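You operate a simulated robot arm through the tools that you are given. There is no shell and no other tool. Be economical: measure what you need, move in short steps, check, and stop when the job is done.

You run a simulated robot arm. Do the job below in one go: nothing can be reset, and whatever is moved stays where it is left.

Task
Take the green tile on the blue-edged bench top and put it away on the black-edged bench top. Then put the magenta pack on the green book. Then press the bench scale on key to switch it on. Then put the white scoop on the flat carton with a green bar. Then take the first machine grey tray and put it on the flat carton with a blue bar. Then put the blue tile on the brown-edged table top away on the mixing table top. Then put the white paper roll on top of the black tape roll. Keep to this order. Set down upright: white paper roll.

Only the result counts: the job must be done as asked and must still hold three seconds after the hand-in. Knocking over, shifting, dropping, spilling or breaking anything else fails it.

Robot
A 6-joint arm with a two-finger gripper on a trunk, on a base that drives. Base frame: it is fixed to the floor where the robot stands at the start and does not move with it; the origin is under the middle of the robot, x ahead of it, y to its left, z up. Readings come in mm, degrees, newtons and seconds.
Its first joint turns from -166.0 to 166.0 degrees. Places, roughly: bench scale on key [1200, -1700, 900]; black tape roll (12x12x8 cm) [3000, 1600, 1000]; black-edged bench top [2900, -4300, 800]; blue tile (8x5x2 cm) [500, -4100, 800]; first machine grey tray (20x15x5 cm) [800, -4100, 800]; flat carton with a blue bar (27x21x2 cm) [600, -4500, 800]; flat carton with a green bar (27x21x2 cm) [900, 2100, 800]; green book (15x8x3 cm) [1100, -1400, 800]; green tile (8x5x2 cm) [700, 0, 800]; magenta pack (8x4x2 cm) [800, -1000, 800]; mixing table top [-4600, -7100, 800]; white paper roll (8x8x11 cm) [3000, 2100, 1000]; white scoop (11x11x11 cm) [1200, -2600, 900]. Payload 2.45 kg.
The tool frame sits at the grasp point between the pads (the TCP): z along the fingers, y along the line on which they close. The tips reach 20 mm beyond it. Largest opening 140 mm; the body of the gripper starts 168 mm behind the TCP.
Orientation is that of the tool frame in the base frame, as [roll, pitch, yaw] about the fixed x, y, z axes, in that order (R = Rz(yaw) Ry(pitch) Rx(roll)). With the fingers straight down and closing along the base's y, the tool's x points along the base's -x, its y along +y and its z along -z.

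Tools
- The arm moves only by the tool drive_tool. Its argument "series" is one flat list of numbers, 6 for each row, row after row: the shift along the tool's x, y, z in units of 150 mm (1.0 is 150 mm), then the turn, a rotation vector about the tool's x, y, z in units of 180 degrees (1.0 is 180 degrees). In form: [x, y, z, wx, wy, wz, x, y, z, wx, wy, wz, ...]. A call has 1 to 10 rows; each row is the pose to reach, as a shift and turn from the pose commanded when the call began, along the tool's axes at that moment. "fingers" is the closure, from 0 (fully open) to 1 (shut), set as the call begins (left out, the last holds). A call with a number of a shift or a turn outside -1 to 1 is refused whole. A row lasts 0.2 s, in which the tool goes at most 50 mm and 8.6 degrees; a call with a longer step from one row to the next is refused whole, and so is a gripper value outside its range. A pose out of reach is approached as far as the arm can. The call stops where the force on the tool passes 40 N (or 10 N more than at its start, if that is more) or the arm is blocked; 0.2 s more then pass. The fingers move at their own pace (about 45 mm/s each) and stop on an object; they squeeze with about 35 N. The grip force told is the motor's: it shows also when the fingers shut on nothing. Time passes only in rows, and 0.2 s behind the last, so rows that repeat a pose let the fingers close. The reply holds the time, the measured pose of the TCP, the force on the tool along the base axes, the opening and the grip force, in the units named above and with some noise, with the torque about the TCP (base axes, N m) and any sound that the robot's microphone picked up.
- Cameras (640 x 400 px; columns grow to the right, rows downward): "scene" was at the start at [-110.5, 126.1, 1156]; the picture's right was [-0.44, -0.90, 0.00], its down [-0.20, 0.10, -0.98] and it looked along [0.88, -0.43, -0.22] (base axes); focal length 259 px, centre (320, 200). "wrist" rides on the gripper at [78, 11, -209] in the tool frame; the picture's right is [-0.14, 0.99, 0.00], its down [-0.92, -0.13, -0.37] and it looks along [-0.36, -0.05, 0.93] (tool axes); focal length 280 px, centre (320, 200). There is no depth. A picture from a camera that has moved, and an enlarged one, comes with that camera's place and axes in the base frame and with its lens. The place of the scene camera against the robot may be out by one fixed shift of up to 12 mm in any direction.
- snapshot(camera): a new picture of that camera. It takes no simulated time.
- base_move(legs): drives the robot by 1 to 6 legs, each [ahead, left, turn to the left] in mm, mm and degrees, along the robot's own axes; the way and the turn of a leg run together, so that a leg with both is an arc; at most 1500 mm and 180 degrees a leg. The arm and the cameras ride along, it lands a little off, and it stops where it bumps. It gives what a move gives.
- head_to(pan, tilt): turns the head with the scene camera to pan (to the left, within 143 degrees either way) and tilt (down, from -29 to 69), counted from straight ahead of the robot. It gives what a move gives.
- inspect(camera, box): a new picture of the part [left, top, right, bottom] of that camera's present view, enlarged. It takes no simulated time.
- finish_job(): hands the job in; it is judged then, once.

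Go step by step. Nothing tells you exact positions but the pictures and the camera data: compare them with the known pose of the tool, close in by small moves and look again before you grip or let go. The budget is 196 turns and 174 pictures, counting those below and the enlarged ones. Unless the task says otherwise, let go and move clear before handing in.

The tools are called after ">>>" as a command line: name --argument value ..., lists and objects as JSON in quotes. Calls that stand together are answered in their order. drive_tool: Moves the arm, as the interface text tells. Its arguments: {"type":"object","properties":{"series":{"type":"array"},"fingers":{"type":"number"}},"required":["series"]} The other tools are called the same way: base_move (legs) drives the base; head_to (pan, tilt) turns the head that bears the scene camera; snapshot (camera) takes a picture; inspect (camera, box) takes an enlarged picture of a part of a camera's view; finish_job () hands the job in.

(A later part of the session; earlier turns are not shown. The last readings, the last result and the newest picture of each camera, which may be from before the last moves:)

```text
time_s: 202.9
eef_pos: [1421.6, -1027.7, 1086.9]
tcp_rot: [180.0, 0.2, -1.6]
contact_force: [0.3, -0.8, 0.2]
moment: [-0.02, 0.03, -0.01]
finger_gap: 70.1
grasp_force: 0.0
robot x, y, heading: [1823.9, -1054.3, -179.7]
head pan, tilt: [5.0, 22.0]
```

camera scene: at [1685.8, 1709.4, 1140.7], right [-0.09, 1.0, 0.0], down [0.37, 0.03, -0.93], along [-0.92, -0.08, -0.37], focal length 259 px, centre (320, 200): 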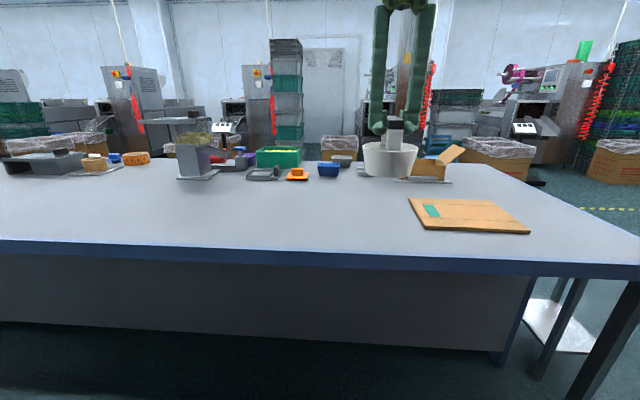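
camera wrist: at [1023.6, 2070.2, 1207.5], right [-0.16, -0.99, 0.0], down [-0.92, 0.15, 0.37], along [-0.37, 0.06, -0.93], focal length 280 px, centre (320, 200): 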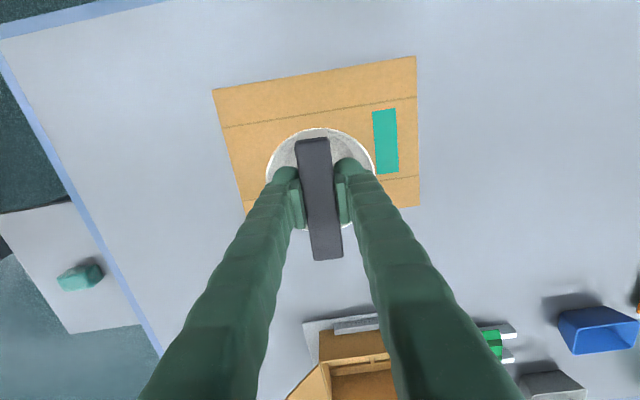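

Good tracking; continue down the aisle.

>>> base_move --legs '[[0, 1450, -0.3], [0, 1450, 0]]'

>>> snapshot --camera "scene"

```text
time_s: 216.6
eef_pos: [1427.6, -3855.4, 1088.9]
tcp_rot: [-180.0, 0.2, -1.2]
contact_force: [-0.1, 0.5, -0.3]
moment: [-0.01, -0.02, 0.04]
finger_gap: 70.0
grasp_force: 0.0
robot x, y, heading: [1828.7, -3879.6, -179.3]
head pan, tilt: [5.0, 22.0]
```

```text
110 pictures are left
camera scene: at [1924.0, -4066.2, 1140.7], right [-0.1, 1.0, 0.0], down [0.37, 0.04, -0.93], along [-0.92, -0.09, -0.37], focal length 259 px, centre (320, 200)
```

scene: 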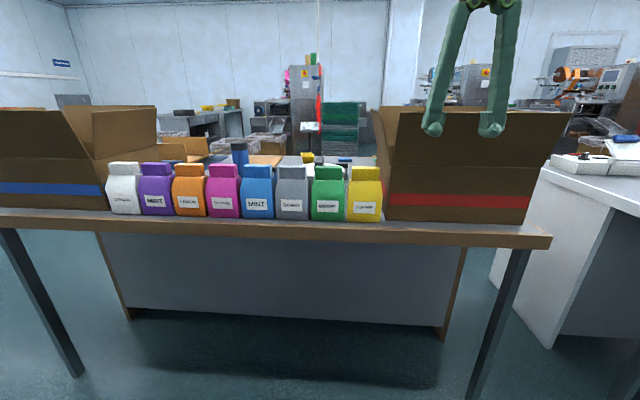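

Going around the table end to the front side.

>>> base_move --legs '[[0, 1450, -0.7], [0, 810, 0], [1300, 0, 0]]'

```text
time_s: 233.7
eef_pos: [60.7, -6033.0, 1086.6]
tcp_rot: [180.0, 0.2, -3.7]
contact_force: [0.3, 0.2, -1.0]
moment: [-0.01, 0.01, 0.0]
finger_gap: 70.2
grasp_force: 0.2
robot x, y, heading: [462.1, -6074.2, 178.2]
head pan, tilt: [5.0, 22.0]
```

>>> base_move --legs '[[1240, 0, 1.8], [0, 0, 180], [0, 900, 0]]'

>>> head_to --pan 30 --tilt 25

>>> snapshot --camera "scene"

```text
time_s: 251.1
eef_pos: [-188.3, -5290.0, 1087.2]
tcp_rot: [-179.9, 0.2, 166.7]
contact_force: [0.0, 0.9, -0.5]
moment: [0.01, -0.01, -0.02]
finger_gap: 69.7
grasp_force: 0.1
robot x, y, heading: [-578.3, -5187.8, -11.5]
head pan, tilt: [5.0, 22.0]
```

```text
time_s: 252.0
eef_pos: [-190.0, -5290.0, 1087.4]
tcp_rot: [179.9, 0.1, 166.8]
contact_force: [-0.5, 0.1, 0.6]
moment: [0.01, -0.01, 0.02]
finger_gap: 70.1
grasp_force: 0.1
robot x, y, heading: [-575.8, -5188.6, -11.2]
head pan, tilt: [30.0, 25.0]
```

```text
109 pictures are left
camera scene: at [-646.6, -4953.3, 1135.9], right [0.32, -0.95, 0.0], down [-0.4, -0.14, -0.91], along [0.86, 0.29, -0.42], focal length 259 px, centre (320, 200)
```

scene: 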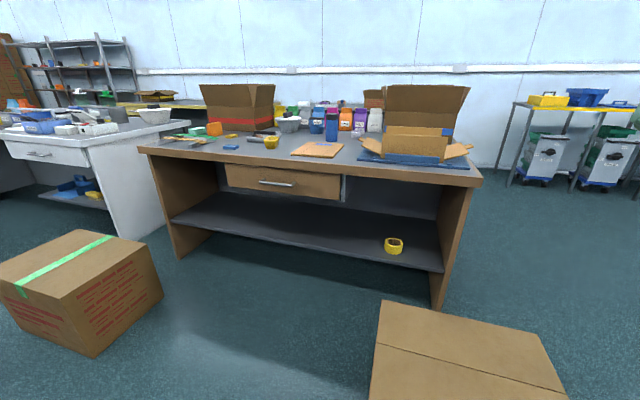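

Heading drifted to -11°. I'll correct while sliding left to the gap between the two floor cartons (y ≈ -4350).

>>> base_move --legs '[[0, 820, 11.4]]'

>>> head_to --pan 0 --tilt 22

>>> snapshot --camera "scene"

```text
time_s: 253.8
eef_pos: [-157.1, -5101.4, 1089.1]
tcp_rot: [-180.0, 0.3, 169.7]
contact_force: [-0.3, 0.3, -0.4]
moment: [0.03, -0.01, -0.04]
finger_gap: 69.8
grasp_force: 0.1
robot x, y, heading: [-550.0, -5010.8, -8.4]
head pan, tilt: [30.0, 25.0]
stopped in leg 1: the robot was blocked; the commanded pose is now the measured one
```

```text
time_s: 254.7
eef_pos: [-157.0, -5100.7, 1086.8]
tcp_rot: [-179.9, 0.3, 169.6]
contact_force: [1.3, 1.2, -0.4]
moment: [-0.02, 0.01, -0.01]
finger_gap: 70.2
grasp_force: 0.0
robot x, y, heading: [-549.9, -5011.3, -8.6]
head pan, tilt: [0.0, 22.0]
```

```text
108 pictures are left
camera scene: at [-623.9, -4833.2, 1140.7], right [-0.15, -0.99, 0.0], down [-0.37, 0.06, -0.93], along [0.92, -0.14, -0.37], focal length 259 px, centre (320, 200)
```

scene: 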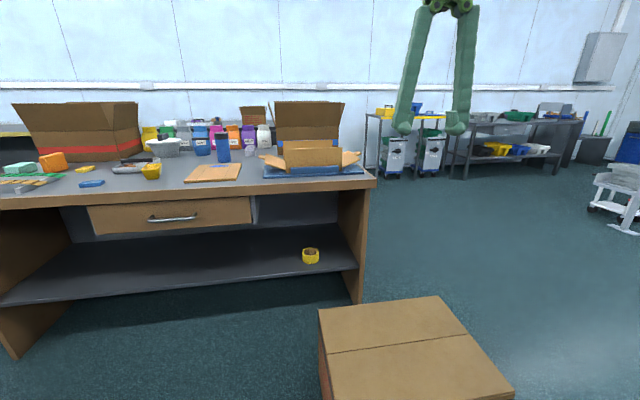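

I've bumped near the floor carton; back off, straighten and then slide left.

>>> base_move --legs '[[-230, 0, 8.5], [0, 650, 0]]'

>>> snapshot --camera "scene"

```text
time_s: 259.6
eef_pos: [-359.4, -4385.2, 1088.2]
tcp_rot: [-179.9, 0.2, 176.7]
contact_force: [0.7, 0.0, 0.5]
moment: [0.01, -0.01, 0.0]
finger_gap: 70.2
grasp_force: 0.1
robot x, y, heading: [-760.9, -4346.3, -1.3]
head pan, tilt: [0.0, 22.0]
```

```text
107 pictures are left
camera scene: at [-857.6, -4177.7, 1140.7], right [-0.03, -1.0, 0.0], down [-0.37, 0.01, -0.93], along [0.93, -0.02, -0.37], focal length 259 px, centre (320, 200)
```

scene: 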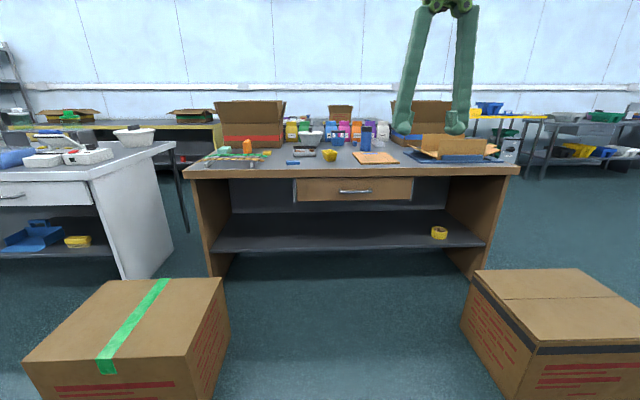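

The carton gap is centred on me. The table front edge is near x 350; I'll drive ahead to x ≈ -60.

>>> base_move --legs '[[690, 0, 1.3]]'

>>> snapshot --camera "scene"

>>> snapshot --camera "wrist"

```text
time_s: 263.5
eef_pos: [345.9, -4396.5, 1087.1]
tcp_rot: [180.0, 0.2, 177.1]
contact_force: [-0.1, 0.3, -0.3]
moment: [-0.01, 0.01, -0.03]
finger_gap: 70.2
grasp_force: 0.1
robot x, y, heading: [-56.7, -4362.2, -0.9]
head pan, tilt: [0.0, 22.0]
```

```text
106 pictures are left
camera scene: at [-153.6, -4193.3, 1140.7], right [-0.02, -1.0, 0.0], down [-0.37, 0.01, -0.93], along [0.93, -0.02, -0.37], focal length 259 px, centre (320, 200)
```

scene: 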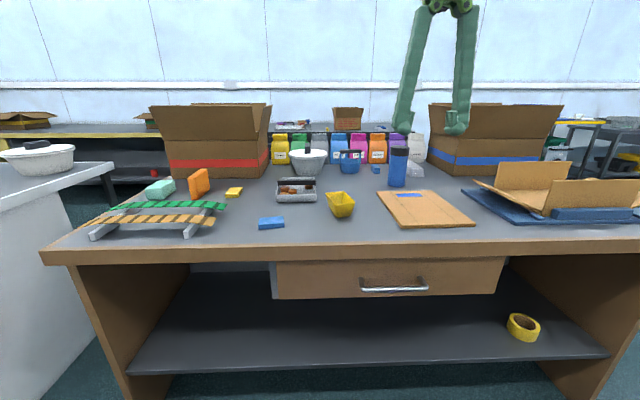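

```text
105 pictures are left
camera wrist: at [268.7, -4382.2, 1295.8], right [0.19, 0.98, 0.0], down [0.91, -0.17, 0.37], along [0.37, -0.07, -0.93], focal length 280 px, centre (320, 200)
```

wrist: 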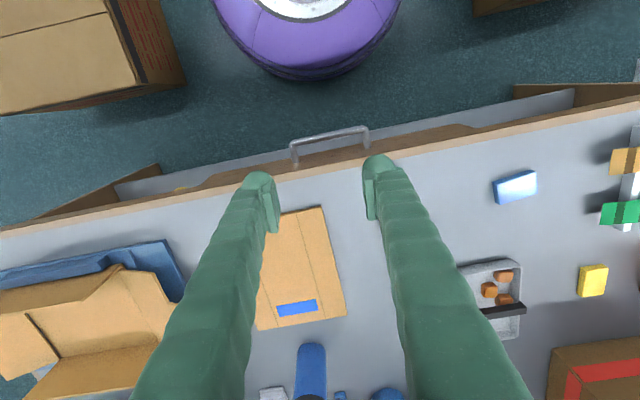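

The grey tray (with small brown pieces and a dark handle) is near scene (296,190). Zoom in.

>>> inspect --camera "scene" --box '[230, 140, 490, 250]'

>>> inspect --camera "wrist" --box '[420, 160, 640, 360]'

```text
2.46 times, centred on (360, 195) of scene
camera zoom: at [-153.6, -4193.3, 1140.7], right [-0.02, -1.0, 0.0], down [-0.37, 0.01, -0.93], along [0.93, -0.02, -0.37], focal length 637 px, centre (222, 212)
```

zoom: 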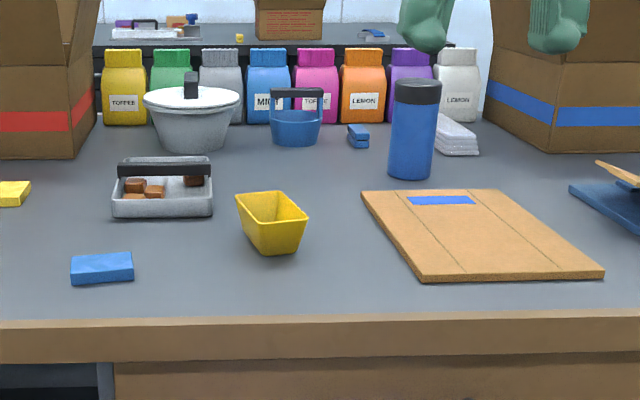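

```text
2.00 times, centred on (530, 260) of wrist
camera zoom: at [268.7, -4382.2, 1295.8], right [0.19, 0.98, 0.0], down [0.91, -0.17, 0.37], along [0.37, -0.07, -0.93], focal length 561 px, centre (-100, 80)
```

zoom: 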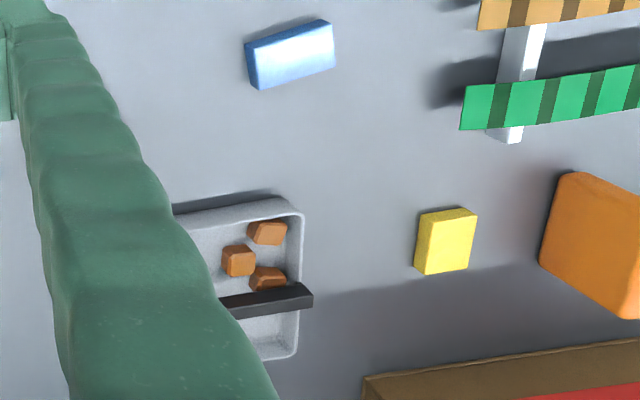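

The tray (with chunks, bridge handle along y at about (762, -4127), z ≈ 850) is reachable. I'll turn the gripper a quarter turn and move over it at height.

>>> drive_tool --series '[-0.1, 0.07, 0, 0, 0, -0.047, -0.2, 0.14, 0, 0, 0, -0.094, -0.3, 0.21, 0, 0, 0, -0.141, -0.4, 0.28, 0, 0, 0, -0.188, -0.5, 0.35, 0, 0, 0, -0.235, -0.6, 0.42, 0, 0, 0, -0.282, -0.7, 0.49, 0, 0, 0, -0.329, -0.8, 0.56, 0, 0, 0, -0.376, -0.9, 0.63, 0, 0, 0, -0.423, -1, 0.7, 0, 0, 0, -0.47]' --fingers 0.4

>>> drive_tool --series '[-0.17, -0.2, 0, 0, 0, -0.02, -0.33, -0.4, 0, 0, 0, -0.03, -0.5, -0.6, 0, 0, 0, -0.05, -0.67, -0.8, 0, 0, 0, -0.05]'

>>> snapshot --camera "wrist"

```text
time_s: 265.7
eef_pos: [499.9, -4298.4, 1086.4]
tcp_rot: [-179.8, 0.0, -98.1]
contact_force: [-0.1, -0.3, 0.0]
moment: [0.0, -0.06, 0.02]
finger_gap: 84.1
grasp_force: 0.2
robot x, y, heading: [-57.5, -4362.7, -0.8]
head pan, tilt: [0.0, 22.0]
```

```text
time_s: 266.7
eef_pos: [634.3, -4218.6, 1089.0]
tcp_rot: [-179.8, 0.0, -89.2]
contact_force: [-0.4, -0.3, 0.4]
moment: [0.05, -0.1, 0.01]
finger_gap: 83.9
grasp_force: 0.0
robot x, y, heading: [-52.8, -4362.9, -0.8]
head pan, tilt: [0.0, 22.0]
```

```text
102 pictures are left
camera wrist: at [624.8, -4297.1, 1296.5], right [-0.99, 0.12, 0.0], down [0.11, 0.92, 0.37], along [0.05, 0.37, -0.93], focal length 280 px, centre (320, 200)
```

wrist: 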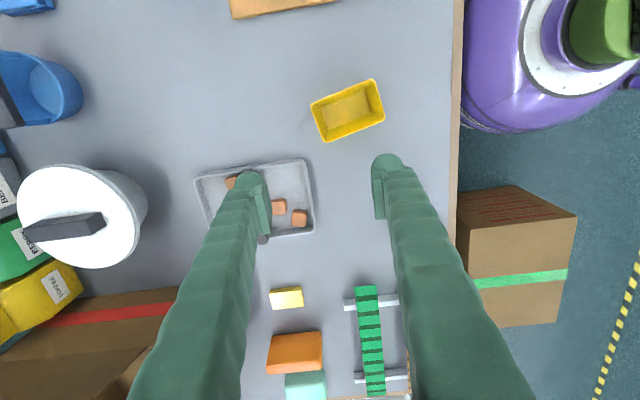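

Tray centre ≈ (766, -4120). Move above it.

>>> drive_tool --series '[-0.16, -0.22, 0.05, 0, 0, 0, -0.32, -0.44, 0.1, 0, 0, 0, -0.48, -0.66, 0.2, 0, 0, 0, -0.64, -0.89, 0.3, 0, 0, 0, -0.64, -0.89, 0.3, 0, 0, 0]'

>>> snapshot --camera "wrist"

>>> inspect --camera "scene" --box '[220, 60, 400, 220]'

```text
time_s: 267.9
eef_pos: [766.8, -4122.1, 1043.5]
tcp_rot: [-179.8, 0.0, -89.3]
contact_force: [0.2, -0.3, -0.3]
moment: [0.01, -0.03, -0.01]
finger_gap: 84.2
grasp_force: 0.1
robot x, y, heading: [-56.2, -4363.1, -1.2]
head pan, tilt: [0.0, 22.0]
```

```text
101 pictures are left
camera wrist: at [757.3, -4199.5, 1252.2], right [-0.99, 0.12, 0.0], down [0.11, 0.92, 0.37], along [0.05, 0.36, -0.93], focal length 280 px, centre (320, 200)
```

wrist: 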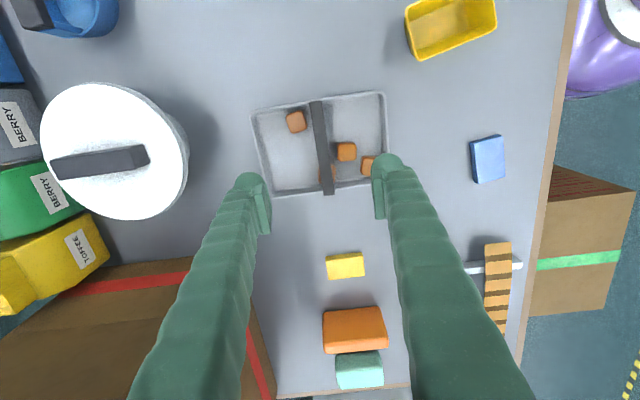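

```text
2.50 times, centred on (310, 140) of scene
camera zoom: at [-153.5, -4193.3, 1140.7], right [-0.02, -1.0, 0.0], down [-0.37, 0.01, -0.93], along [0.93, -0.02, -0.37], focal length 647 px, centre (345, 350)
```

zoom: 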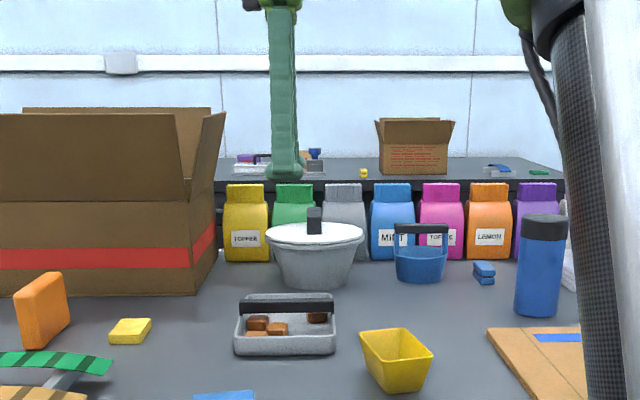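

Handle centre (766, -4123), aligned. Descend straddling it.

>>> drive_tool --series '[0, 0, 0.3, 0, 0, 0, 0, 0, 0.6, 0, 0, 0, 0, 0, 0.85, 0, 0, 0, 0, 0, 0.95, 0, 0, 0, 0, 0, 0.95, 0, 0, 0]'

>>> drive_tool --series '[0, 0, 0.08, 0, 0, 0, 0, 0, 0.16, 0, 0, 0, 0, 0, 0.22, 0, 0, 0, 0, 0, 0.25, 0, 0, 0, 0, 0, 0.25, 0, 0, 0]'

>>> snapshot --camera "wrist"

>>> inspect --camera "scene" --box '[240, 130, 360, 220]'

```text
time_s: 269.1
eef_pos: [769.1, -4117.8, 900.0]
tcp_rot: [-179.8, -0.1, -89.3]
contact_force: [-0.1, -0.1, 0.9]
moment: [-0.02, 0.0, 0.0]
finger_gap: 84.2
grasp_force: 0.0
robot x, y, heading: [-56.3, -4364.3, -0.9]
head pan, tilt: [0.0, 22.0]
```

```text
time_s: 270.3
eef_pos: [769.3, -4119.8, 863.6]
tcp_rot: [-179.7, 0.0, -89.2]
contact_force: [0.3, 0.6, 0.2]
moment: [-0.01, 0.02, -0.03]
finger_gap: 83.8
grasp_force: 0.0
robot x, y, heading: [-56.6, -4364.6, -1.0]
head pan, tilt: [0.0, 22.0]
```

```text
99 pictures are left
camera wrist: at [758.8, -4198.5, 1072.1], right [-0.99, 0.12, 0.0], down [0.11, 0.92, 0.37], along [0.05, 0.36, -0.93], focal length 280 px, centre (320, 200)
```

wrist: 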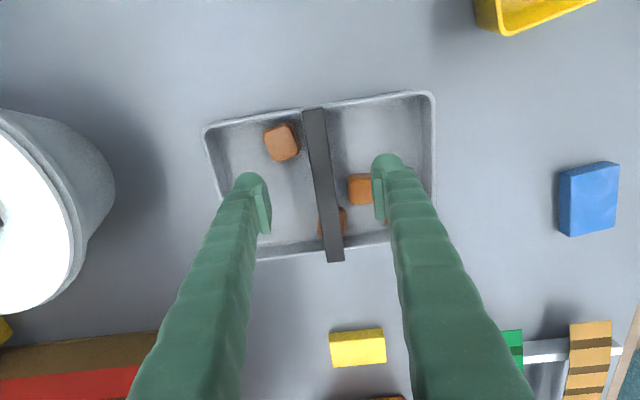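

```text
4.44 times, centred on (300, 175) of scene
camera zoom: at [-153.4, -4193.2, 1140.7], right [-0.02, -1.0, 0.0], down [-0.37, 0.01, -0.93], along [0.93, -0.02, -0.37], focal length 1151 px, centre (409, 311)
```

zoom: 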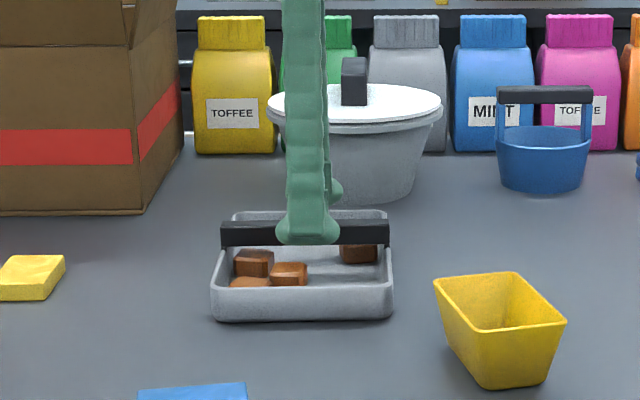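

Tips are only at the bar's top; lower 16 mm more, then close gently.

>>> drive_tool --series '[0, 0, 0.03, 0, 0, 0, 0, 0, 0.06, 0, 0, 0, 0, 0, 0.085, 0, 0, 0, 0, 0, 0.107, 0, 0, 0, 0, 0, 0.107, 0, 0, 0]'

>>> drive_tool --series '[0, 0, 0, 0, 0, 0, 0, 0, 0, 0, 0, 0, 0, 0, 0, 0, 0, 0, 0, 0, 0, 0, 0, 0, 0, 0, 0, 0, 0, 0]' --fingers 1

>>> inspect --camera "scene" --box '[240, 130, 360, 220]'

```text
time_s: 271.5
eef_pos: [767.0, -4120.2, 848.0]
tcp_rot: [-179.8, 0.0, -89.2]
contact_force: [0.1, -0.1, 0.4]
moment: [0.03, 0.01, 0.01]
finger_gap: 84.1
grasp_force: 0.0
robot x, y, heading: [-59.6, -4359.4, -0.9]
head pan, tilt: [0.0, 22.0]
```

```text
time_s: 272.7
eef_pos: [768.1, -4119.5, 848.6]
tcp_rot: [-179.8, 0.0, -89.2]
contact_force: [-0.9, 0.2, 0.1]
moment: [-0.01, 0.01, 0.19]
finger_gap: 16.9
grasp_force: 30.4
robot x, y, heading: [-55.8, -4365.3, -1.0]
head pan, tilt: [0.0, 22.0]
```

```text
4.44 times, centred on (300, 175) of scene
camera zoom: at [-153.4, -4193.2, 1140.7], right [-0.02, -1.0, 0.0], down [-0.37, 0.01, -0.93], along [0.93, -0.02, -0.37], focal length 1151 px, centre (409, 311)
```

zoom: 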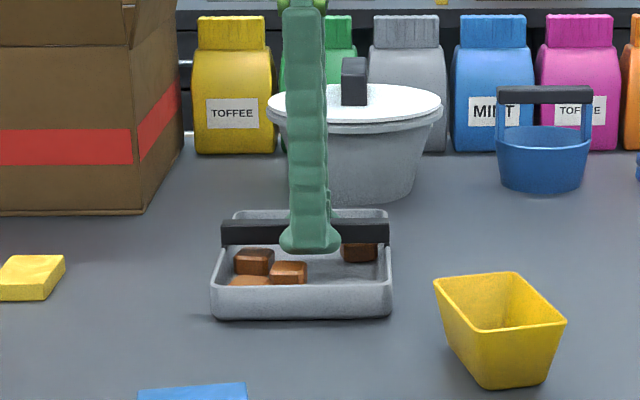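

Gripped the handle. Lift gently and check.

>>> drive_tool --series '[0, 0, -0.05, 0, 0, 0, 0, 0, -0.15, 0, 0, 0, 0, 0, -0.3, 0, 0, 0, 0, 0, -0.45, 0, 0, 0, 0, 0, -0.6, 0, 0, 0, 0, 0, -0.7, 0, 0, 0, 0, 0, -0.75, 0, 0, 0]'

>>> inspect --camera "scene" --box '[220, 80, 490, 240]'

>>> snapshot --camera "wrist"

```text
time_s: 274.3
eef_pos: [766.8, -4120.8, 962.7]
tcp_rot: [-179.9, -0.1, -89.2]
contact_force: [-0.4, 0.3, -2.3]
moment: [0.03, 0.02, 0.01]
finger_gap: 17.1
grasp_force: 35.4
robot x, y, heading: [-54.5, -4359.2, -1.1]
head pan, tilt: [0.0, 22.0]
```

```text
2.37 times, centred on (355, 160) of scene
camera zoom: at [-153.3, -4193.2, 1140.7], right [-0.02, -1.0, 0.0], down [-0.37, 0.01, -0.93], along [0.93, -0.02, -0.37], focal length 614 px, centre (237, 295)
```

zoom: 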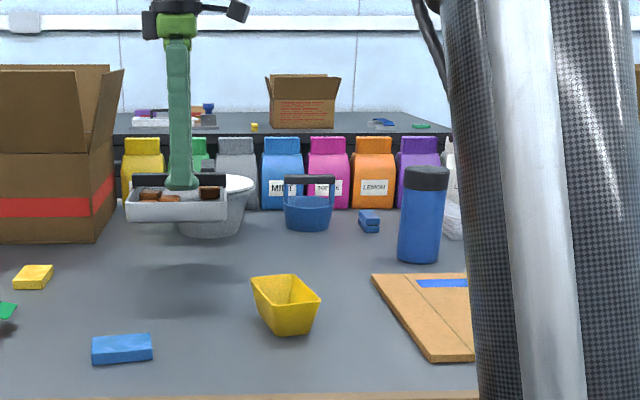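

```text
95 pictures are left
camera wrist: at [758.4, -4198.2, 1170.1], right [-0.99, 0.12, 0.0], down [0.11, 0.92, 0.37], along [0.05, 0.36, -0.93], focal length 280 px, centre (320, 200)
```

wrist: 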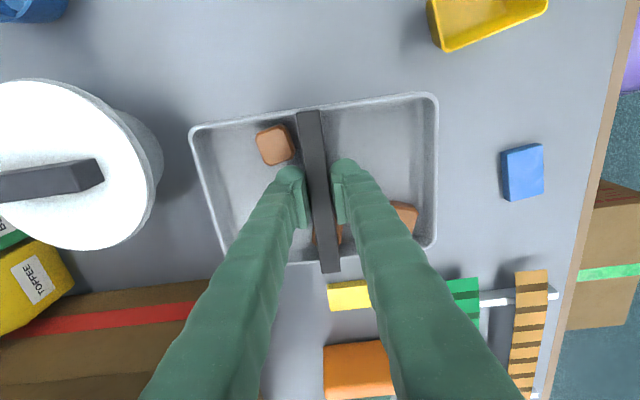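

Tray is level in the grip. Carton with the blue bar spans about x 477–744, y -4415 to -4617; target centre (612, -4518). Carry it there smoothly.

>>> drive_tool --series '[0.1, 0.04, 0, 0, 0, 0, 0.28, 0.11, 0, 0, 0, 0, 0.46, 0.19, 0, 0, 0, 0, 0.64, 0.26, 0, 0, 0, 0, 0.8, 0.32, 0, 0, 0, 0, 0.88, 0.357, 0, 0, 0, 0]'

>>> drive_tool --series '[0.1, 0.04, 0, 0, 0, 0, 0.28, 0.11, 0, 0, 0, 0, 0.46, 0.19, 0, 0, 0, 0, 0.64, 0.26, 0, 0, 0, 0, 0.8, 0.32, 0, 0, 0, 0, 0.88, 0.357, 0, 0, 0, 0]'

>>> drive_tool --series '[0.1, 0.04, 0, 0, 0, 0, 0.28, 0.11, 0, 0, 0, 0, 0.46, 0.19, 0, 0, 0, 0, 0.64, 0.26, 0, 0, 0, 0, 0.8, 0.32, 0, 0, 0, 0, 0.88, 0.357, 0, 0, 0, 0]'

>>> snapshot --camera "wrist"

>>> snapshot --camera "scene"

```text
time_s: 275.7
eef_pos: [715.7, -4252.2, 961.6]
tcp_rot: [-179.9, 0.0, -89.2]
contact_force: [0.3, 0.4, -2.0]
moment: [-0.02, 0.01, 0.03]
finger_gap: 17.1
grasp_force: 34.7
robot x, y, heading: [-57.6, -4366.5, -1.1]
head pan, tilt: [0.0, 22.0]
```

```text
time_s: 277.1
eef_pos: [663.3, -4384.8, 960.0]
tcp_rot: [-179.8, 0.0, -89.2]
contact_force: [0.8, 0.1, -3.1]
moment: [0.02, 0.01, 0.05]
finger_gap: 16.7
grasp_force: 34.7
robot x, y, heading: [-50.2, -4360.1, -1.0]
head pan, tilt: [0.0, 22.0]
```

```text
time_s: 278.5
eef_pos: [610.7, -4519.2, 958.1]
tcp_rot: [-179.8, 0.1, -89.2]
contact_force: [0.7, 0.0, -2.8]
moment: [-0.04, 0.02, -0.03]
finger_gap: 16.7
grasp_force: 35.2
robot x, y, heading: [-52.4, -4362.1, -1.1]
head pan, tilt: [0.0, 22.0]
```

```text
94 pictures are left
camera wrist: at [602.0, -4597.3, 1166.9], right [-0.99, 0.12, 0.0], down [0.11, 0.92, 0.37], along [0.05, 0.36, -0.93], focal length 280 px, centre (320, 200)
```

wrist: 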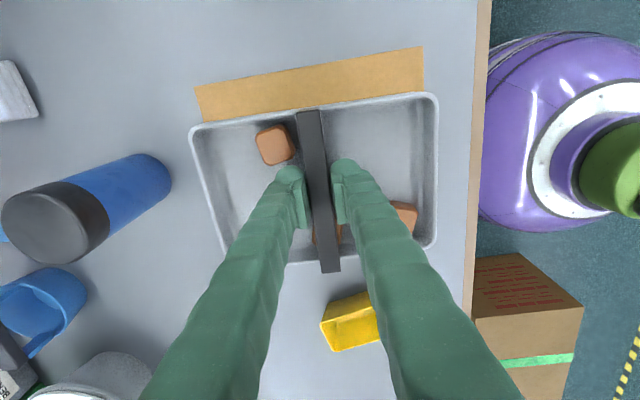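

```text
93 pictures are left
camera scene: at [-153.4, -4193.3, 1140.8], right [-0.02, -1.0, 0.0], down [-0.37, 0.01, -0.93], along [0.93, -0.02, -0.37], focal length 259 px, centre (320, 200)
```

scene: 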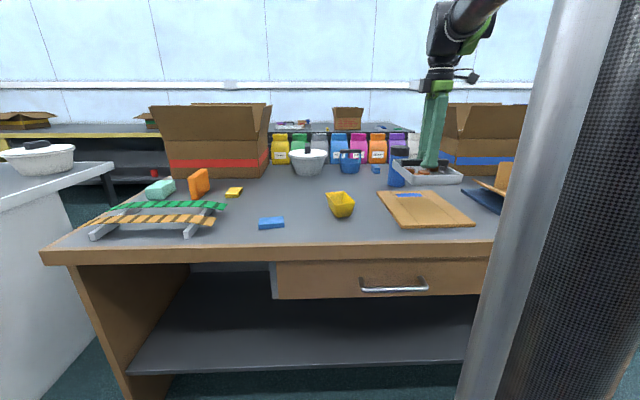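

Well over the carton. Lower slowly (contact expected near TCP z 868).

>>> drive_tool --series '[0, -0.03, 0.1, 0, 0, 0, 0, -0.03, 0.25, 0, 0, 0, 0, -0.03, 0.38, 0, 0, 0, 0, -0.03, 0.46, 0, 0, 0, 0, -0.03, 0.51, 0, 0, 0, 0, -0.03, 0.54, 0, 0, 0, 0, -0.03, 0.555, 0, 0, 0, 0, -0.03, 0.57, 0, 0, 0, 0, -0.03, 0.585, 0, 0, 0, 0, -0.03, 0.6, 0, 0, 0]'

>>> inspect --camera "scene" --box '[330, 110, 500, 240]'

```text
time_s: 280.7
eef_pos: [615.9, -4518.8, 870.5]
tcp_rot: [-179.8, 0.1, -89.1]
contact_force: [0.3, 1.1, -2.7]
moment: [0.0, 0.02, 0.02]
finger_gap: 17.0
grasp_force: 34.5
robot x, y, heading: [-55.5, -4362.0, -1.0]
head pan, tilt: [0.0, 22.0]
```

```text
3.08 times, centred on (415, 175) of scene
camera zoom: at [-153.4, -4193.3, 1140.8], right [-0.02, -1.0, 0.0], down [-0.37, 0.01, -0.93], along [0.93, -0.02, -0.37], focal length 797 px, centre (28, 277)
```

zoom: 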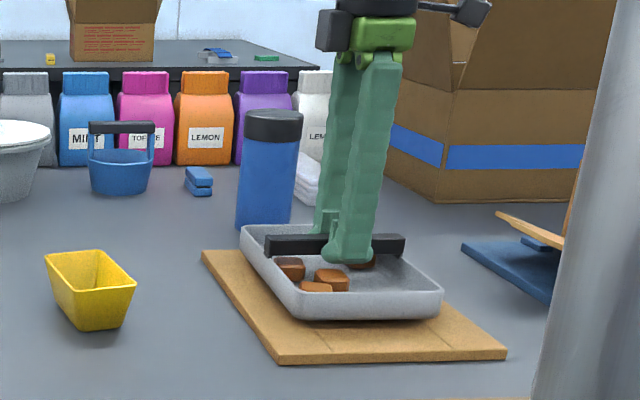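

Just above; continue in 1.5 mm steps.

>>> drive_tool --series '[0, 0, 0.01, 0, 0, 0, 0, 0, 0.02, 0, 0, 0, 0, 0, 0.03, 0, 0, 0, 0, 0, 0.04, 0, 0, 0, 0, 0, 0.05, 0, 0, 0, 0, 0, 0.06, 0, 0, 0, 0, 0, 0.07, 0, 0, 0, 0, 0, 0.08, 0, 0, 0]'

>>> inspect --camera "scene" --box '[330, 110, 500, 240]'

```text
time_s: 282.5
eef_pos: [616.7, -4517.9, 859.8]
tcp_rot: [-179.7, 0.0, -89.2]
contact_force: [3.9, 0.6, 24.5]
moment: [0.17, -0.08, -0.01]
finger_gap: 17.0
grasp_force: 35.4
robot x, y, heading: [-50.7, -4360.2, -1.0]
head pan, tilt: [0.0, 22.0]
```

```text
3.08 times, centred on (415, 175) of scene
camera zoom: at [-154.0, -4193.2, 1140.7], right [-0.02, -1.0, 0.0], down [-0.37, 0.01, -0.93], along [0.93, -0.02, -0.37], focal length 797 px, centre (28, 277)
```

zoom: 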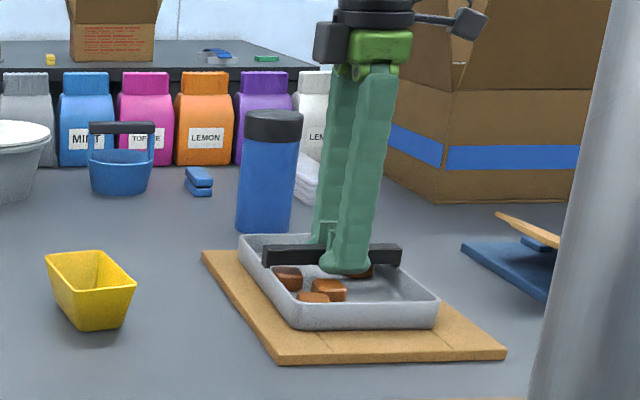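

Seated. Open just enough to clear the bar and rise.

>>> drive_tool --series '[0, 0, -0.01, 0, 0, 0, 0, 0, -0.01, 0, 0, 0, 0, 0, -0.02, 0, 0, 0, 0, 0, -0.1, 0, 0, 0, 0, 0, -0.3, 0, 0, 0, 0, 0, -0.6, 0, 0, 0, 0, 0, -0.9, 0, 0, 0]' --fingers 0.68

>>> inspect --camera "scene" --box '[230, 110, 500, 250]'

>>> snapshot --camera "wrist"

```text
time_s: 284.1
eef_pos: [614.1, -4519.1, 995.8]
tcp_rot: [-179.9, 0.0, -89.2]
contact_force: [0.6, 0.5, 1.0]
moment: [0.01, 0.04, 0.01]
finger_gap: 45.0
grasp_force: 0.0
robot x, y, heading: [-57.6, -4359.0, -0.9]
head pan, tilt: [0.0, 22.0]
```

```text
2.37 times, centred on (365, 180) of scene
camera zoom: at [-153.4, -4193.3, 1140.8], right [-0.02, -1.0, 0.0], down [-0.37, 0.01, -0.93], along [0.93, -0.02, -0.37], focal length 614 px, centre (213, 247)
```

zoom: 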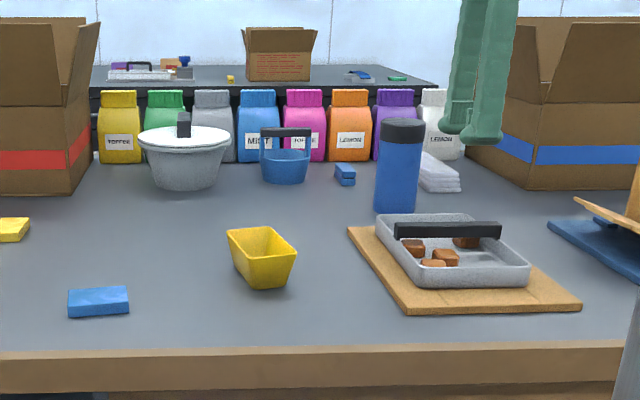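

```text
89 pictures are left
camera wrist: at [603.8, -4597.2, 1202.7], right [-0.99, 0.12, 0.0], down [0.11, 0.92, 0.37], along [0.05, 0.37, -0.93], focal length 280 px, centre (320, 200)
```

wrist: 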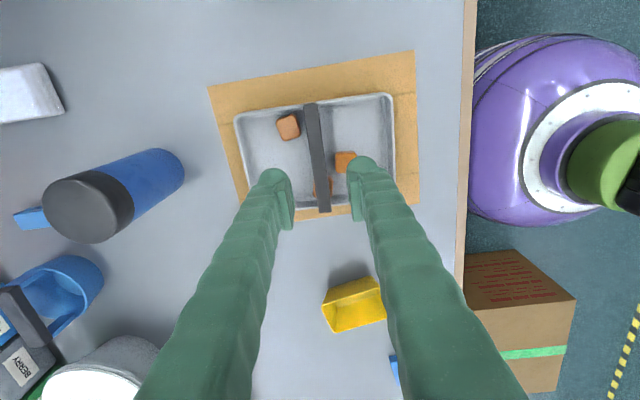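

Tray is on the blue-bar carton. Next the blue tile near (504, -4070); gripper orientation suits its short side. Move over it.

>>> drive_tool --series '[-0.3, 0.07, 0, 0, 0, 0, -0.6, 0.14, 0, 0, 0, 0, -0.9, 0.2, 0, 0, 0, 0, -1, 0.23, 0, 0, 0, 0]' --fingers 0.25

>>> drive_tool --series '[-0.3, 0.07, 0, 0, 0, 0, -0.6, 0.14, 0, 0, 0, 0, -0.9, 0.2, 0, 0, 0, 0, -1, 0.23, 0, 0, 0, 0]'

>>> drive_tool --series '[-0.3, 0.07, 0.1, 0, 0, 0, -0.6, 0.14, 0.2, 0, 0, 0, -0.9, 0.2, 0.3, 0, 0, 0, -1, 0.23, 0.4, 0, 0, 0, -1, 0.23, 0.4, 0, 0, 0]'

>>> snapshot --camera "wrist"

```text
time_s: 285.1
eef_pos: [579.7, -4366.9, 991.5]
tcp_rot: [-179.9, 0.0, -89.1]
contact_force: [0.0, -0.9, 0.0]
moment: [-0.01, -0.02, 0.0]
finger_gap: 105.0
grasp_force: 0.1
robot x, y, heading: [-54.5, -4361.0, -1.0]
head pan, tilt: [0.0, 22.0]
```

```text
time_s: 286.1
eef_pos: [541.5, -4219.6, 994.6]
tcp_rot: [-179.8, 0.0, -89.2]
contact_force: [-0.2, 0.2, 0.3]
moment: [0.0, -0.02, 0.04]
finger_gap: 105.0
grasp_force: 0.1
robot x, y, heading: [-52.8, -4363.0, -1.0]
head pan, tilt: [0.0, 22.0]
```

```text
time_s: 287.3
eef_pos: [506.5, -4067.3, 932.7]
tcp_rot: [-179.9, -0.1, -89.2]
contact_force: [0.0, -0.2, -0.4]
moment: [-0.03, -0.03, 0.05]
finger_gap: 104.9
grasp_force: 0.0
robot x, y, heading: [-54.3, -4364.1, -1.1]
head pan, tilt: [0.0, 22.0]
```

```text
88 pictures are left
camera wrist: at [496.7, -4145.3, 1140.8], right [-0.99, 0.12, 0.0], down [0.11, 0.92, 0.37], along [0.05, 0.36, -0.93], focal length 280 px, centre (320, 200)
```

wrist: 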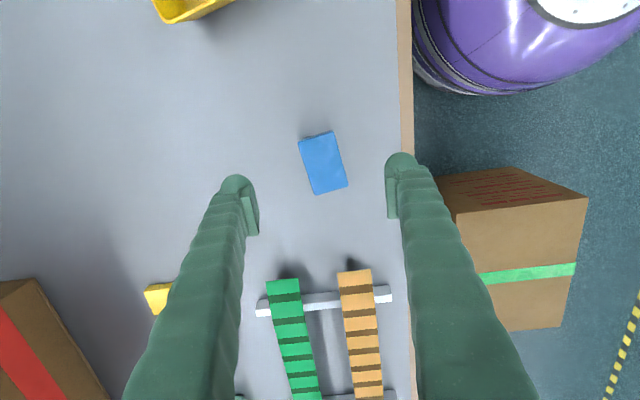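

Tile centre ≈ (505, -4066), turned 7°. Align, lower guarded.

>>> drive_tool --series '[-0.01, 0.01, 0.25, 0, 0, -0.02, -0.01, 0.01, 0.5, 0, 0, -0.038, -0.01, 0.01, 0.65, 0, 0, -0.038, -0.01, 0.01, 0.7, 0, 0, -0.038, -0.01, 0.01, 0.72, 0, 0, -0.038, -0.01, 0.01, 0.735, 0, 0, -0.038, -0.01, 0.01, 0.75, 0, 0, -0.038, -0.01, 0.01, 0.765, 0, 0, -0.038, -0.01, 0.01, 0.78, 0, 0, -0.038]' --fingers 0.4

>>> snapshot --camera "wrist"

```text
time_s: 289.4
eef_pos: [506.0, -4067.4, 818.6]
tcp_rot: [-179.8, -0.1, -82.4]
contact_force: [0.5, -2.3, 13.1]
moment: [-0.12, 0.72, 0.1]
finger_gap: 85.2
grasp_force: 0.9
robot x, y, heading: [-57.4, -4360.7, -1.1]
head pan, tilt: [0.0, 22.0]
stopped in row 9: the force on the tool passed its limit at 44 N (the readings are from after the stop); the commanded pose is now the measured one
```

```text
87 pictures are left
camera wrist: at [506.6, -4147.1, 1025.7], right [-1.0, 0.01, 0.0], down [0.0, 0.93, 0.37], along [0.01, 0.37, -0.93], focal length 280 px, centre (320, 200)
```

wrist: 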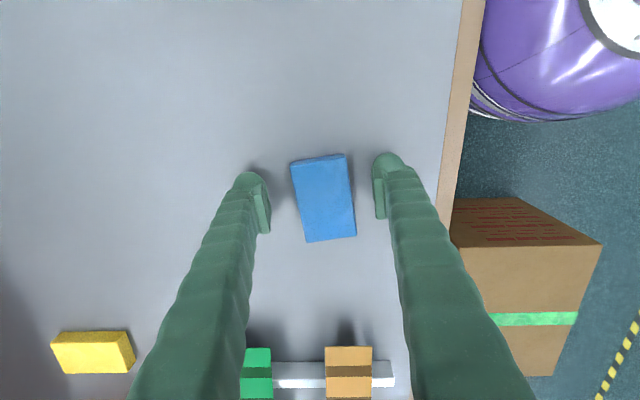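

Contact with the table, tile between the pads. Raise 4 mm, close, then lift.

>>> drive_tool --series '[0, 0, -0.015, 0, 0, 0, 0, 0, -0.025, 0, 0, 0, 0, 0, -0.03, 0, 0, 0, 0, 0, -0.03, 0, 0, 0, 0, 0, -0.03, 0, 0, 0]' --fingers 1

>>> drive_tool --series '[0, 0, -0.1, 0, 0, 0, 0, 0, -0.4, 0, 0, 0, 0, 0, -0.7, 0, 0, 0, 0, 0, -1, 0, 0, 0]'

>>> snapshot --camera "wrist"

```text
time_s: 290.6
eef_pos: [507.1, -4068.0, 821.8]
tcp_rot: [-179.8, -0.1, -82.4]
contact_force: [-0.6, -0.3, 0.0]
moment: [-0.02, 0.01, 0.02]
finger_gap: 43.0
grasp_force: 35.3
robot x, y, heading: [-53.4, -4361.8, -1.1]
head pan, tilt: [0.0, 22.0]
```

```text
time_s: 291.6
eef_pos: [505.9, -4064.3, 972.2]
tcp_rot: [-179.8, -0.2, -82.4]
contact_force: [-0.1, 0.5, -0.2]
moment: [0.0, 0.0, -0.03]
finger_gap: 43.1
grasp_force: 34.8
robot x, y, heading: [-59.5, -4363.8, -0.9]
head pan, tilt: [0.0, 22.0]
```

```text
86 pictures are left
camera wrist: at [505.2, -4143.9, 1179.9], right [-1.0, 0.01, 0.0], down [0.0, 0.93, 0.37], along [0.01, 0.37, -0.93], focal length 280 px, centre (320, 200)
```

wrist: 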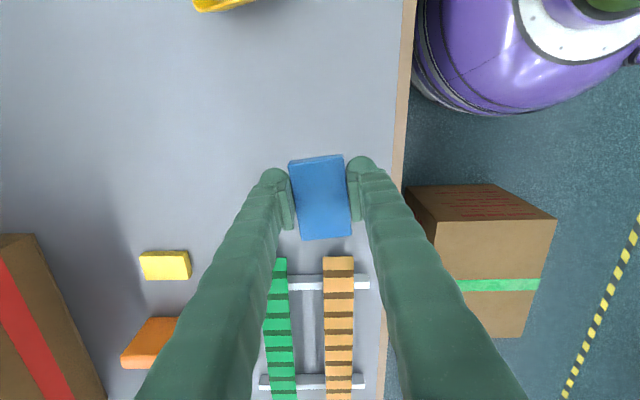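

Blue tile held. Retract, back out of the carton gap and look toward the mixing table.

>>> drive_tool --series '[0.2, 0, -0.2, 0, 0, 0, 0.4, 0, -0.4, 0, 0, 0, 0.7, 0, -0.5, 0, 0, 0, 1, 0, -0.5, 0, 0, 0]'

>>> base_move --legs '[[-720, 0, 1]]'

>>> head_to --pan -130 --tilt 15

>>> snapshot --camera "scene"

```text
time_s: 292.6
eef_pos: [522.8, -4217.6, 1048.4]
tcp_rot: [-179.9, -0.1, -82.4]
contact_force: [-0.1, -0.4, 1.0]
moment: [-0.04, 0.02, 0.02]
finger_gap: 43.1
grasp_force: 34.9
robot x, y, heading: [-53.1, -4360.2, -0.9]
head pan, tilt: [0.0, 22.0]
```

```text
time_s: 296.5
eef_pos: [-195.8, -4198.2, 1049.1]
tcp_rot: [-179.8, -0.1, -80.1]
contact_force: [0.7, 0.1, -0.6]
moment: [-0.02, -0.01, -0.02]
finger_gap: 43.3
grasp_force: 34.5
robot x, y, heading: [-765.7, -4365.9, 1.1]
head pan, tilt: [0.0, 22.0]
```

```text
time_s: 298.6
eef_pos: [-196.0, -4197.6, 1048.2]
tcp_rot: [-179.9, 0.0, -80.2]
contact_force: [-0.6, -0.1, 0.2]
moment: [0.0, -0.01, -0.02]
finger_gap: 43.0
grasp_force: 34.6
robot x, y, heading: [-767.4, -4366.8, 1.2]
head pan, tilt: [-130.0, 15.0]
```

```text
85 pictures are left
camera scene: at [-1024.0, -4273.8, 1152.1], right [-0.78, 0.63, 0.0], down [0.16, 0.2, -0.97], along [-0.6, -0.75, -0.26], focal length 259 px, centre (320, 200)
```

scene: 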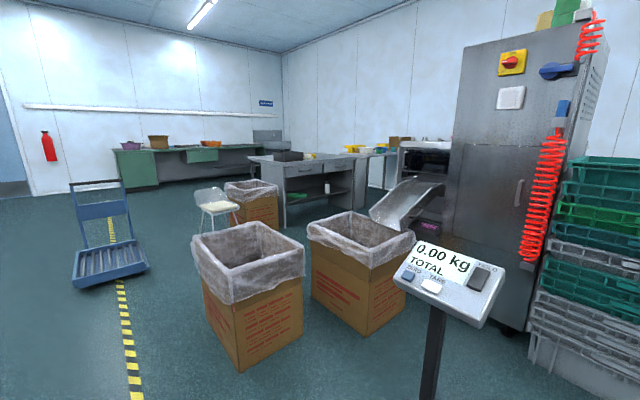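

The direct way west is blocked by bins and a chair, so I'll go around the trolley's east side and approach the mixing table from the south.

>>> base_move --legs '[[0, -1450, -1.1], [540, -150, 0]]'

>>> head_to --pan -110 --tilt 15

>>> snapshot --camera "scene"

```text
time_s: 308.7
eef_pos: [374.3, -5788.6, 1047.3]
tcp_rot: [-179.9, -0.1, -79.4]
contact_force: [-0.3, 0.0, -0.1]
moment: [0.0, -0.02, 0.01]
finger_gap: 43.0
grasp_force: 35.4
robot x, y, heading: [-197.2, -5960.2, 2.1]
head pan, tilt: [-130.0, 15.0]
```

```text
time_s: 309.5
eef_pos: [373.0, -5787.9, 1047.2]
tcp_rot: [-179.6, 0.0, -79.3]
contact_force: [-0.7, 0.1, -0.5]
moment: [0.0, 0.01, -0.03]
finger_gap: 43.4
grasp_force: 34.8
robot x, y, heading: [-198.1, -5960.6, 1.8]
head pan, tilt: [-110.0, 15.0]
```

```text
84 pictures are left
camera scene: at [-426.4, -5890.7, 1152.1], right [-0.95, 0.31, 0.0], down [0.08, 0.25, -0.97], along [-0.3, -0.92, -0.26], focal length 259 px, centre (320, 200)
```

scene: 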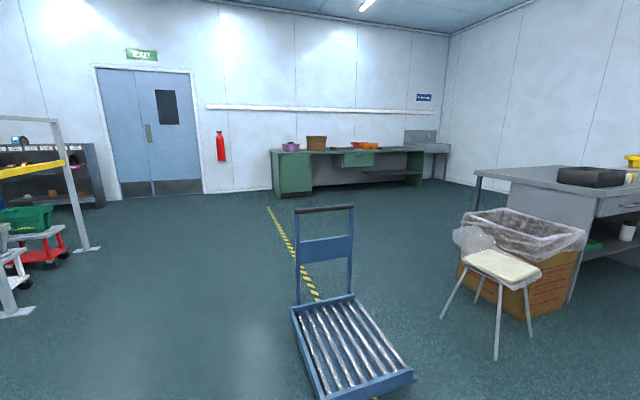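

>>> base_move --legs '[[90, -1450, -1.9], [0, -600, 0], [0, 0, 178], [1000, 0, 0]]'

>>> head_to --pan -20 --tilt 12

>>> snapshot --camera "scene"

```text
time_s: 331.8
eef_pos: [-1741.2, -8063.7, 1048.0]
tcp_rot: [-179.8, -0.1, 94.6]
contact_force: [-0.4, -0.2, 0.1]
moment: [0.01, -0.01, 0.0]
finger_gap: 43.6
grasp_force: 34.6
robot x, y, heading: [-1157.4, -7951.8, 175.9]
head pan, tilt: [-110.0, 15.0]
```

```text
time_s: 333.5
eef_pos: [-1740.7, -8062.4, 1047.3]
tcp_rot: [-179.9, -0.1, 94.6]
contact_force: [-0.5, -0.8, -1.1]
moment: [0.01, 0.03, -0.01]
finger_gap: 43.1
grasp_force: 34.6
robot x, y, heading: [-1152.7, -7946.1, 175.9]
head pan, tilt: [-20.0, 12.0]
```

```text
83 pictures are left
camera scene: at [-1068.3, -8107.4, 1157.0], right [0.41, 0.91, 0.0], down [0.19, -0.08, -0.98], along [-0.89, 0.4, -0.21], focal length 259 px, centre (320, 200)
```

scene: 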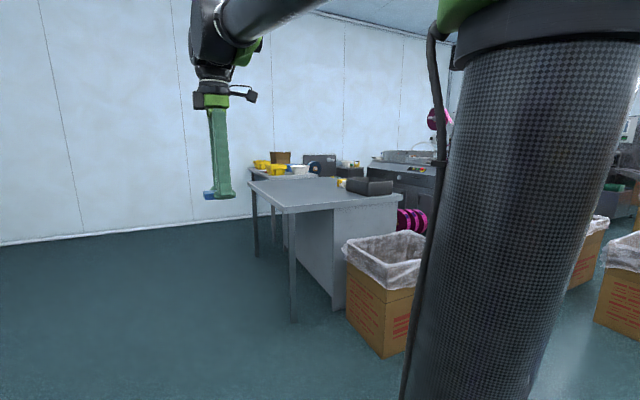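

The next table beyond the steel one (yellow boxes on it) should be the mixing table. I'll drive west, staying clear of the steel table.

>>> base_move --legs '[[1450, 280, 4.1], [1000, 0, 0]]'

>>> head_to --pan -45 --tilt 15

>>> snapshot --camera "scene"

```text
time_s: 345.5
eef_pos: [-4175.3, -8286.2, 1048.1]
tcp_rot: [-179.8, -0.1, 96.9]
contact_force: [-0.5, 0.2, 0.7]
moment: [0.01, 0.05, 0.0]
finger_gap: 43.0
grasp_force: 35.2
robot x, y, heading: [-3595.3, -8145.1, 178.3]
head pan, tilt: [-20.0, 12.0]
```

```text
time_s: 346.4
eef_pos: [-4174.1, -8285.9, 1047.8]
tcp_rot: [-179.9, -0.1, 97.1]
contact_force: [-0.1, 1.8, -0.4]
moment: [0.03, -0.03, -0.05]
finger_gap: 43.4
grasp_force: 35.3
robot x, y, heading: [-3593.6, -8148.9, 178.6]
head pan, tilt: [-45.0, 15.0]
```

```text
82 pictures are left
camera scene: at [-3478.0, -8268.1, 1152.1], right [0.73, 0.69, 0.0], down [0.18, -0.19, -0.97], along [-0.66, 0.7, -0.26], focal length 259 px, centre (320, 200)
```

scene: 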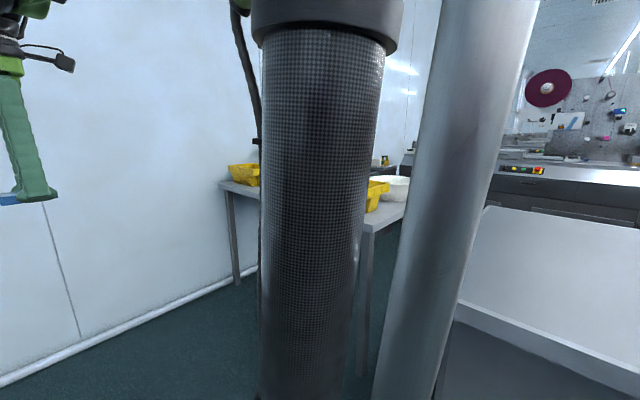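

The mixing table's south edge runs about y -7480 from x -5240 to -3950. I'll turn to face it and slide left to its middle.

>>> base_move --legs '[[0, 0, -88.6], [0, 950, 0]]'

>>> head_to --pan 0 --tilt 18

>>> snapshot --camera "scene"

```text
time_s: 355.0
eef_pos: [-4688.2, -7583.4, 1047.9]
tcp_rot: [-179.9, 0.0, 9.2]
contact_force: [-0.9, 0.4, -0.3]
moment: [0.0, 0.0, 0.02]
finger_gap: 43.2
grasp_force: 34.6
robot x, y, heading: [-4528.3, -8153.6, 90.7]
head pan, tilt: [-45.0, 15.0]
```

```text
time_s: 356.1
eef_pos: [-4686.6, -7585.5, 1047.9]
tcp_rot: [-179.8, 0.0, 9.3]
contact_force: [0.0, -0.2, 0.1]
moment: [-0.01, -0.01, 0.01]
finger_gap: 43.1
grasp_force: 35.0
robot x, y, heading: [-4526.4, -8160.0, 90.6]
head pan, tilt: [0.0, 18.0]
```

```text
81 pictures are left
camera scene: at [-4705.4, -8264.1, 1147.2], right [1.0, 0.01, 0.0], down [0.0, -0.31, -0.95], along [-0.01, 0.95, -0.31], focal length 259 px, centre (320, 200)
```

scene: 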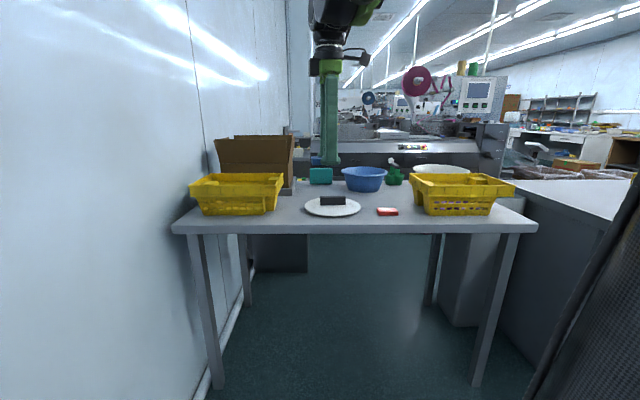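

The table top is in view; a free spot lies behind the small red item, near (-4440, -7210). Drive 300 mm closer and look from the wrist.

>>> base_move --legs '[[290, 0, -0.6]]'

>>> drive_tool --series '[0.3, 0, 0, 0, 0, -0.01, 0.6, 0, 0, 0, 0, -0.02, 0.9, 0, 0, 0, 0, -0.03, 1, 0, 0, 0, 0, -0.03]'

>>> snapshot --camera "wrist"

>>> snapshot --camera "scene"

```text
time_s: 358.1
eef_pos: [-4683.8, -7289.9, 1048.1]
tcp_rot: [-179.8, -0.1, 8.8]
contact_force: [0.1, 0.2, -0.9]
moment: [0.01, 0.01, 0.02]
finger_gap: 42.7
grasp_force: 35.2
robot x, y, heading: [-4528.0, -7862.7, 90.2]
head pan, tilt: [0.0, 18.0]
```

```text
time_s: 359.1
eef_pos: [-4535.1, -7265.9, 1048.6]
tcp_rot: [-179.9, -0.1, 14.1]
contact_force: [0.2, -0.7, 0.1]
moment: [0.03, -0.02, 0.03]
finger_gap: 43.2
grasp_force: 35.1
robot x, y, heading: [-4531.0, -7867.2, 90.1]
head pan, tilt: [0.0, 18.0]
```

```text
80 pictures are left
camera wrist: at [-4456.4, -7258.5, 1256.4], right [0.11, -0.99, 0.0], down [-0.92, -0.1, 0.37], along [-0.37, -0.04, -0.93], focal length 280 px, centre (320, 200)
```

wrist: 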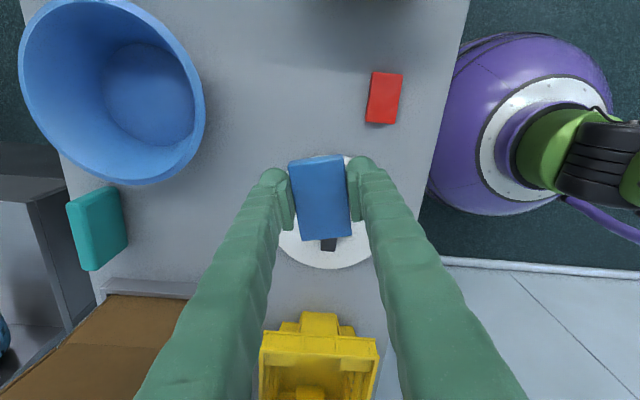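

```text
79 pictures are left
camera scene: at [-4708.4, -7969.9, 1147.2], right [1.0, 0.0, 0.0], down [0.0, -0.31, -0.95], along [0.0, 0.95, -0.31], focal length 259 px, centre (320, 200)
```

scene: 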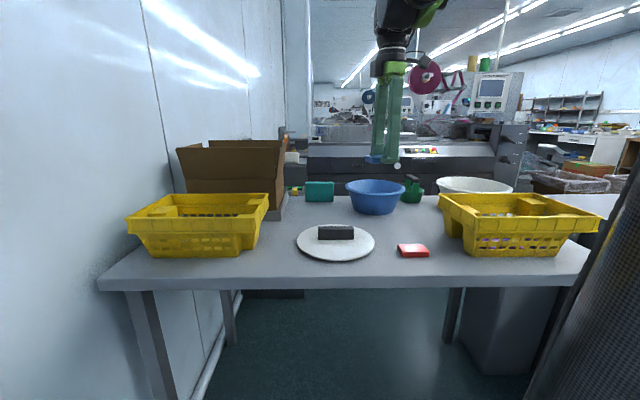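

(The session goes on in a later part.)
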